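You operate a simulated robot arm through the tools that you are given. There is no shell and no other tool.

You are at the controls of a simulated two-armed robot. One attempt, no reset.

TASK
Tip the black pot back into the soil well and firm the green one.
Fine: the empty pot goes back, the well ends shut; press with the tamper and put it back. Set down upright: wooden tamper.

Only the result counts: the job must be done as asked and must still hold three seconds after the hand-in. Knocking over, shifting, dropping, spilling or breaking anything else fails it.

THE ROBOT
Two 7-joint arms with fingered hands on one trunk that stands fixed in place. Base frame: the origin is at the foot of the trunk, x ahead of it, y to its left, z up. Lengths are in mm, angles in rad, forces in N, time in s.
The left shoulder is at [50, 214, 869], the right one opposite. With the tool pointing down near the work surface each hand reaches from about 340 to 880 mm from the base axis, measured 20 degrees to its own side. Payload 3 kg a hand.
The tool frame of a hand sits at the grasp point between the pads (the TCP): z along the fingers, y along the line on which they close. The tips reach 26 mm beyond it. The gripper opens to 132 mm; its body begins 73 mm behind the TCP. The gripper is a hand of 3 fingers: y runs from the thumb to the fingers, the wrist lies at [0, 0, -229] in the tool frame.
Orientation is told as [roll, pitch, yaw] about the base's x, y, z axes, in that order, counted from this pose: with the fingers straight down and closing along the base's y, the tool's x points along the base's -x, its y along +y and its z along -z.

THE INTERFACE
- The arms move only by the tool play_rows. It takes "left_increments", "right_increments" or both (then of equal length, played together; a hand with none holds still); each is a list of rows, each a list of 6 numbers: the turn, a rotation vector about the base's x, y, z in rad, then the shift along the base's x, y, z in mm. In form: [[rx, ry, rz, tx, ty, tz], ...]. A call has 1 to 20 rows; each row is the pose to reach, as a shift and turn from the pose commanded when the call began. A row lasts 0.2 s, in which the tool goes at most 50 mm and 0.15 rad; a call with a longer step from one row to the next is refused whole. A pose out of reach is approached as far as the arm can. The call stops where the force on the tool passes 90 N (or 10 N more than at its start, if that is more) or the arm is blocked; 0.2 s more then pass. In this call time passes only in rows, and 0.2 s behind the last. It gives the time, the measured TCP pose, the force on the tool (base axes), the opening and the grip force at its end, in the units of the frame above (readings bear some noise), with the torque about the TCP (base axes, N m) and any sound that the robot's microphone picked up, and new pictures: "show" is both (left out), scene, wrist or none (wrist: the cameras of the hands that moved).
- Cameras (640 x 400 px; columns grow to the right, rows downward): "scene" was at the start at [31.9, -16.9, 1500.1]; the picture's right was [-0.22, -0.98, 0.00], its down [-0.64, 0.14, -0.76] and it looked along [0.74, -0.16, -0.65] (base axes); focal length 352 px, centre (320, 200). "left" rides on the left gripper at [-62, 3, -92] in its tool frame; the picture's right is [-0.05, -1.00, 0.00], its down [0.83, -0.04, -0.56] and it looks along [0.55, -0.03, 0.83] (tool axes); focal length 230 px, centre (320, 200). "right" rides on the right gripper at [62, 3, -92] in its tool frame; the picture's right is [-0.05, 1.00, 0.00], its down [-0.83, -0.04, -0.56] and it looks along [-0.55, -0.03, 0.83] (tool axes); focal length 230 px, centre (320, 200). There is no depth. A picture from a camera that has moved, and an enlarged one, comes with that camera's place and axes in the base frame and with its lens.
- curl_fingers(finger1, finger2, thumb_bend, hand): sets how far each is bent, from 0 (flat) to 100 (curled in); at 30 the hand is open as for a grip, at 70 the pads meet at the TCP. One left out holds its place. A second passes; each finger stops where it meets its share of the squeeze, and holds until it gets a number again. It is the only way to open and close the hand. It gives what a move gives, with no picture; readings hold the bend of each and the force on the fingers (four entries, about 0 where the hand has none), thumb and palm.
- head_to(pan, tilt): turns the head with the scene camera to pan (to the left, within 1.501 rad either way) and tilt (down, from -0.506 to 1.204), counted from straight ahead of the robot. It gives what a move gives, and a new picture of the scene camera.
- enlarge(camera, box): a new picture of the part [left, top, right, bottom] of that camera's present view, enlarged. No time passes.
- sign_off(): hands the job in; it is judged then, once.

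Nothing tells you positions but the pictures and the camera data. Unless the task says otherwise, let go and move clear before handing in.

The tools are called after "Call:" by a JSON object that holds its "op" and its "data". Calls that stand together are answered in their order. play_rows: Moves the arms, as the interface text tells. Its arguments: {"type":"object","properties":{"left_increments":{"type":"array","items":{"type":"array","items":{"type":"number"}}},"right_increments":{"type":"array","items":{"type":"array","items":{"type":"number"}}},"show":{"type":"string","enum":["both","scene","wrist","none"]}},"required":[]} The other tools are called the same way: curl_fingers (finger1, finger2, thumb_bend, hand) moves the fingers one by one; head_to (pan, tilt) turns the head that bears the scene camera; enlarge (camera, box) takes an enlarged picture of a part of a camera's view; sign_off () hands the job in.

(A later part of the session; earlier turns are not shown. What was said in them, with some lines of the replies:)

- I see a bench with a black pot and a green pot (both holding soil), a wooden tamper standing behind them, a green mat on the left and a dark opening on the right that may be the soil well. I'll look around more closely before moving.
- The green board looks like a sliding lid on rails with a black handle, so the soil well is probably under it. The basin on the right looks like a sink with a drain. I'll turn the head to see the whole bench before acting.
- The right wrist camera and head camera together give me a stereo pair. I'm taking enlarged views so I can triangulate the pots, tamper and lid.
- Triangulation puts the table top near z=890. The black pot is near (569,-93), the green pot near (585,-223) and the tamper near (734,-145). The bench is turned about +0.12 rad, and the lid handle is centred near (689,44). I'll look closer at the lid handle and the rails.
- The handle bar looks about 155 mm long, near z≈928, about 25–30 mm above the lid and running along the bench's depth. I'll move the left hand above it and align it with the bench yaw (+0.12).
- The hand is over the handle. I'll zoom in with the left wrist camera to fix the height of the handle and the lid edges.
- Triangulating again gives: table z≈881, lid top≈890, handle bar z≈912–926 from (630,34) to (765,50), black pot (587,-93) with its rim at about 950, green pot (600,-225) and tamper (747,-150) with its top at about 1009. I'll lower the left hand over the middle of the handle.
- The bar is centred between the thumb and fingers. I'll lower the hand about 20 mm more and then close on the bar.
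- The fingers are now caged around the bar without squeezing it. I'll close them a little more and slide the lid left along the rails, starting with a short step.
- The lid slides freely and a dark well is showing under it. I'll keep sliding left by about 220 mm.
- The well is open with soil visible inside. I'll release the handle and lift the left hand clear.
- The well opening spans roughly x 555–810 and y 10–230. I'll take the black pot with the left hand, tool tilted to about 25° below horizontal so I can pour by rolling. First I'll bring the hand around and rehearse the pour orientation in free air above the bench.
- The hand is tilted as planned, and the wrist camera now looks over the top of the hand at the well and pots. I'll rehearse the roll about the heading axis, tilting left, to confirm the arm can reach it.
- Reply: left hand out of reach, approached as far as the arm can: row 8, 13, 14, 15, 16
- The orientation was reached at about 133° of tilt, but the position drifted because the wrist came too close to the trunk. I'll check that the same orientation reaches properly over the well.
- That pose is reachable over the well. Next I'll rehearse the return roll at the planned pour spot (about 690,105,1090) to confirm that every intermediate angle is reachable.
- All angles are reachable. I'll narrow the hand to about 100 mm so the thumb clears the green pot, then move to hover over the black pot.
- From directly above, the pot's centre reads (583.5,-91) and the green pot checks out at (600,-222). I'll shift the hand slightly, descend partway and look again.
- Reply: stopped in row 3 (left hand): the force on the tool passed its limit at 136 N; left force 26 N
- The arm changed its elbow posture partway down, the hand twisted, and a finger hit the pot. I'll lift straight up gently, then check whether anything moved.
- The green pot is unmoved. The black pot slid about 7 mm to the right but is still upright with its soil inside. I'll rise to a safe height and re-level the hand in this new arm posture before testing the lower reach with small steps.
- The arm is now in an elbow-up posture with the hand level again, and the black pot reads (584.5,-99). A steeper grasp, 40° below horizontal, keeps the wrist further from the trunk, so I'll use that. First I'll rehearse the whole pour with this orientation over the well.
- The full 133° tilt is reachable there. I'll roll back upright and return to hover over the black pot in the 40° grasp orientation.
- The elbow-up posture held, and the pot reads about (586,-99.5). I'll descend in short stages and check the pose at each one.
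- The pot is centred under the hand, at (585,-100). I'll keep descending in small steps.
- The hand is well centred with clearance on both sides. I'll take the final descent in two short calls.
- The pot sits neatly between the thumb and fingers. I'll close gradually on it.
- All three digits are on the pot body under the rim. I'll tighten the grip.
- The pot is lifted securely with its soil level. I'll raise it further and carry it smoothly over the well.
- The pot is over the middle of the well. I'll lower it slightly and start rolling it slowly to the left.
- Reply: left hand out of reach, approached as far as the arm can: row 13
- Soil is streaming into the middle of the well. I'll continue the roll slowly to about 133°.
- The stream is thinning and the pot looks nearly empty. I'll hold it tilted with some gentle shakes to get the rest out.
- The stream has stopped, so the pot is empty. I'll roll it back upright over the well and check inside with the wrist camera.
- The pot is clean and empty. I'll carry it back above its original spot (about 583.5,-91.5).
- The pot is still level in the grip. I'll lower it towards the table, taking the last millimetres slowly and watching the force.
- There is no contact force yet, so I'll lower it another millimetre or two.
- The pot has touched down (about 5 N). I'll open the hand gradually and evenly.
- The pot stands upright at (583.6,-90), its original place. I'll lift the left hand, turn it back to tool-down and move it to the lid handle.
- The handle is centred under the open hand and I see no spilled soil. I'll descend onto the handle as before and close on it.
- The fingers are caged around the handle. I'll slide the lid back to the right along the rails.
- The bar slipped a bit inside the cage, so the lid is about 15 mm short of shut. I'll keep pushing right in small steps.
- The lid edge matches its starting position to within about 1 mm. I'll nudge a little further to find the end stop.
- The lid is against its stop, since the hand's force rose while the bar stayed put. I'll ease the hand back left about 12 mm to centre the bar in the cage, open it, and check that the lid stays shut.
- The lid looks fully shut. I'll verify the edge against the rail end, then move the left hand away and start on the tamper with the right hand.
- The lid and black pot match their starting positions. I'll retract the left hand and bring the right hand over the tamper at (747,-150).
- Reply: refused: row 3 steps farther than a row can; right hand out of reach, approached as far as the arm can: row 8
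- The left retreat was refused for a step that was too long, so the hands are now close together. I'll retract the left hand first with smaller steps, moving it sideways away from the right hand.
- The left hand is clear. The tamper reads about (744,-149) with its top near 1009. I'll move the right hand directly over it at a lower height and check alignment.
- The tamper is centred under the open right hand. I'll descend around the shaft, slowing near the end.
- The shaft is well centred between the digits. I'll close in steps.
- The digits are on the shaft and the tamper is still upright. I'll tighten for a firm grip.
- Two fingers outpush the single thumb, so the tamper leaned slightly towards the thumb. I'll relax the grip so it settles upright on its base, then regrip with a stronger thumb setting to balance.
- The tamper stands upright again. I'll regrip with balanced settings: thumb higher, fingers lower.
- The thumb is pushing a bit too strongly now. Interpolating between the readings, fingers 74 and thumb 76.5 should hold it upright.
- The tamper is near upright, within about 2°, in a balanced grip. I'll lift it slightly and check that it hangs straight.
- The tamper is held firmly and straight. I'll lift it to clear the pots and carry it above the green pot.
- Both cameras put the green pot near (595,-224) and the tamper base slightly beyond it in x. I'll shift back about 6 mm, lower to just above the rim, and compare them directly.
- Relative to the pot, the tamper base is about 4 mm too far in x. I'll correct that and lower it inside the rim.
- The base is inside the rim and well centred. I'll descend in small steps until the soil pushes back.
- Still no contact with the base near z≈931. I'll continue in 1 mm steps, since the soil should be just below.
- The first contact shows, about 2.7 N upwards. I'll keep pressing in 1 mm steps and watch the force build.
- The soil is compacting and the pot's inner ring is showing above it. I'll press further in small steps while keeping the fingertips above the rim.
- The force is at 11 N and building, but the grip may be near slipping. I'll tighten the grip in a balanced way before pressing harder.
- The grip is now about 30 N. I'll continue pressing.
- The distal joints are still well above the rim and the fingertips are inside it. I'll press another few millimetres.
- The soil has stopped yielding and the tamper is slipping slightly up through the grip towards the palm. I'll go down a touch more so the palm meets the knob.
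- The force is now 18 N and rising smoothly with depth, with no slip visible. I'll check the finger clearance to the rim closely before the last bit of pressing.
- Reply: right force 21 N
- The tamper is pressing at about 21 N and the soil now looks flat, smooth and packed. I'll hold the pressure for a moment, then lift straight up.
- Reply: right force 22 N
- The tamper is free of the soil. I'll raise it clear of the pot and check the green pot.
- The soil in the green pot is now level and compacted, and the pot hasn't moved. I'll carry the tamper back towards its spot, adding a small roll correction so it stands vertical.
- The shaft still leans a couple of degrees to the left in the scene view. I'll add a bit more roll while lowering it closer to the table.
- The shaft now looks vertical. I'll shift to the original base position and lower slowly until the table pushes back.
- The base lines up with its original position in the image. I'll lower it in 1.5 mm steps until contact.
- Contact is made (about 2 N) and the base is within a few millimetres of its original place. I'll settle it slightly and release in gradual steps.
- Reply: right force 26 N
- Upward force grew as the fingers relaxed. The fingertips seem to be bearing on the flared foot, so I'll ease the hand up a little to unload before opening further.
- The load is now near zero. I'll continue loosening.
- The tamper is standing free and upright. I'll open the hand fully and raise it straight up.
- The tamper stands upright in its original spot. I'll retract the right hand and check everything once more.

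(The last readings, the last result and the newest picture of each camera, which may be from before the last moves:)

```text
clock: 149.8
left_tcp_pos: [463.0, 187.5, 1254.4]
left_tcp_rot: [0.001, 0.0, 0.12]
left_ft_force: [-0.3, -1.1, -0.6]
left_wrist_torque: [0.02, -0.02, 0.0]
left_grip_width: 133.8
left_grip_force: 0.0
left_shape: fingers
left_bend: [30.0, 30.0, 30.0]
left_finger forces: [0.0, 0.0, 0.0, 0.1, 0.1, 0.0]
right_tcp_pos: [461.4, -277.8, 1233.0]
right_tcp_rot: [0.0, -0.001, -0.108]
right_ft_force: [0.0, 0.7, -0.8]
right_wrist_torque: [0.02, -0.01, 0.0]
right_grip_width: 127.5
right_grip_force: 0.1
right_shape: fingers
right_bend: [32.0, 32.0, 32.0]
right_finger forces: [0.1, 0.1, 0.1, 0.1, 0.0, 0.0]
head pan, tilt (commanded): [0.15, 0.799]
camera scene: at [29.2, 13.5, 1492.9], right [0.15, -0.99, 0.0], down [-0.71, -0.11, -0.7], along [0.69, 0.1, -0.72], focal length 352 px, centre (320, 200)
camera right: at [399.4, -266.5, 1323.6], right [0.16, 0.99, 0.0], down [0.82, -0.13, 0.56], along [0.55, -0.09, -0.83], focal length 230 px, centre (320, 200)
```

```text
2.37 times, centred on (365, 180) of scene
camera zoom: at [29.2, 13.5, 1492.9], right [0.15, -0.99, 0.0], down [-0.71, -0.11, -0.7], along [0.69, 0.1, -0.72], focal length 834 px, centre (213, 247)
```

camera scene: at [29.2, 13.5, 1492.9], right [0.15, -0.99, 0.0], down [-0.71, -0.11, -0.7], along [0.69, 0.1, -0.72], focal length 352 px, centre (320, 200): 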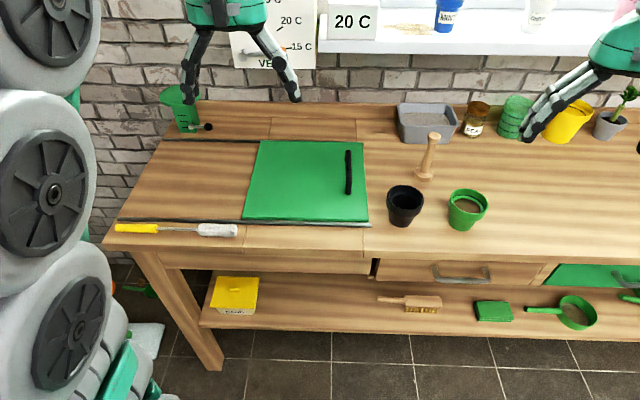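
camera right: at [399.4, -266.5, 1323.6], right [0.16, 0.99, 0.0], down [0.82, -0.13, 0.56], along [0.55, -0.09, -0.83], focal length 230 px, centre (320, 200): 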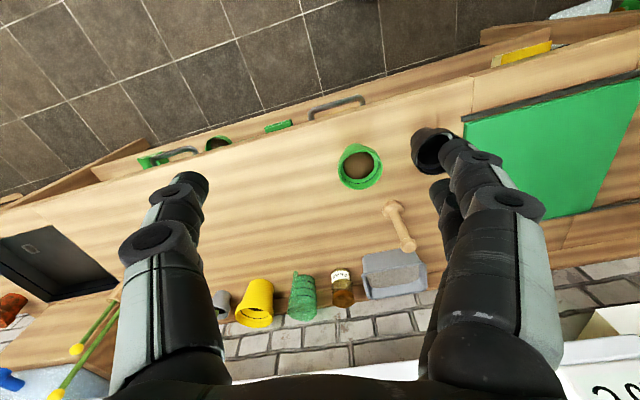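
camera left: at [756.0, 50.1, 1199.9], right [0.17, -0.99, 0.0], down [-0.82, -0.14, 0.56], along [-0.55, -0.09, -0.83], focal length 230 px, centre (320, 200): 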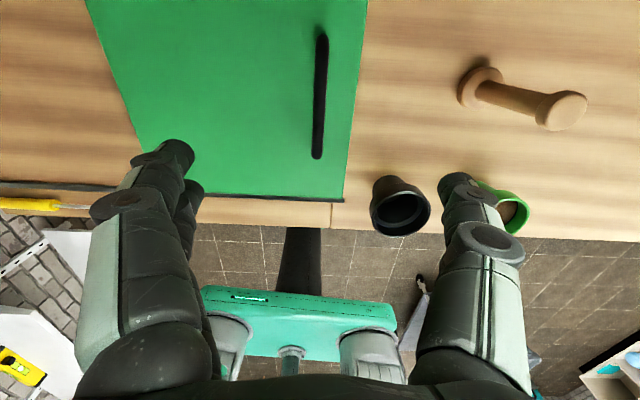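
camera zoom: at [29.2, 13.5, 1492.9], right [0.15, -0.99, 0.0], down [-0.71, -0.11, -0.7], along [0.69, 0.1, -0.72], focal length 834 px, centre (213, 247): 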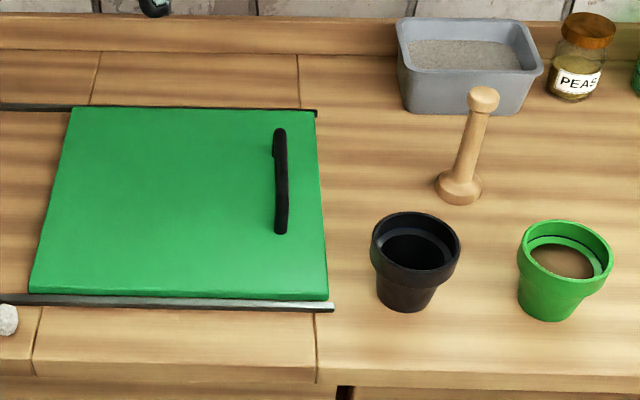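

The well is shut, and the empty black pot is back in place. The green pot's soil is flat and packed, and the tamper stands upright where it started. Nothing else appears moved and both hands are clear, so I'm handing in.

Call:
{"op": "sign_off", "data": {}}

```text
The job is handed in.
```

The job is handed in, and the last pictures showed everything in place with both hands clear.

- **Black pot:** I tipped its soil back into the well and saw no spill on the bench. The pot is empty and upright within a few millimetres of where it started.
- **Soil well:** The lid is closed against its end stop, matching its starting position.
- **Green pot:** I pressed the soil with the tamper up to about 22 N, and it now sits lower, flat and smooth. The task gave no target force, so I can't say whether a firmer press was wanted. The pot did not move.
- **Tamper:** It is back within a few millimetres of its original spot, standing upright.

On my first approach to the black pot, the left arm changed posture and a finger hit the pot. It slid about 7 mm but stayed upright with its soil inside. I corrected this when I put the pot back.
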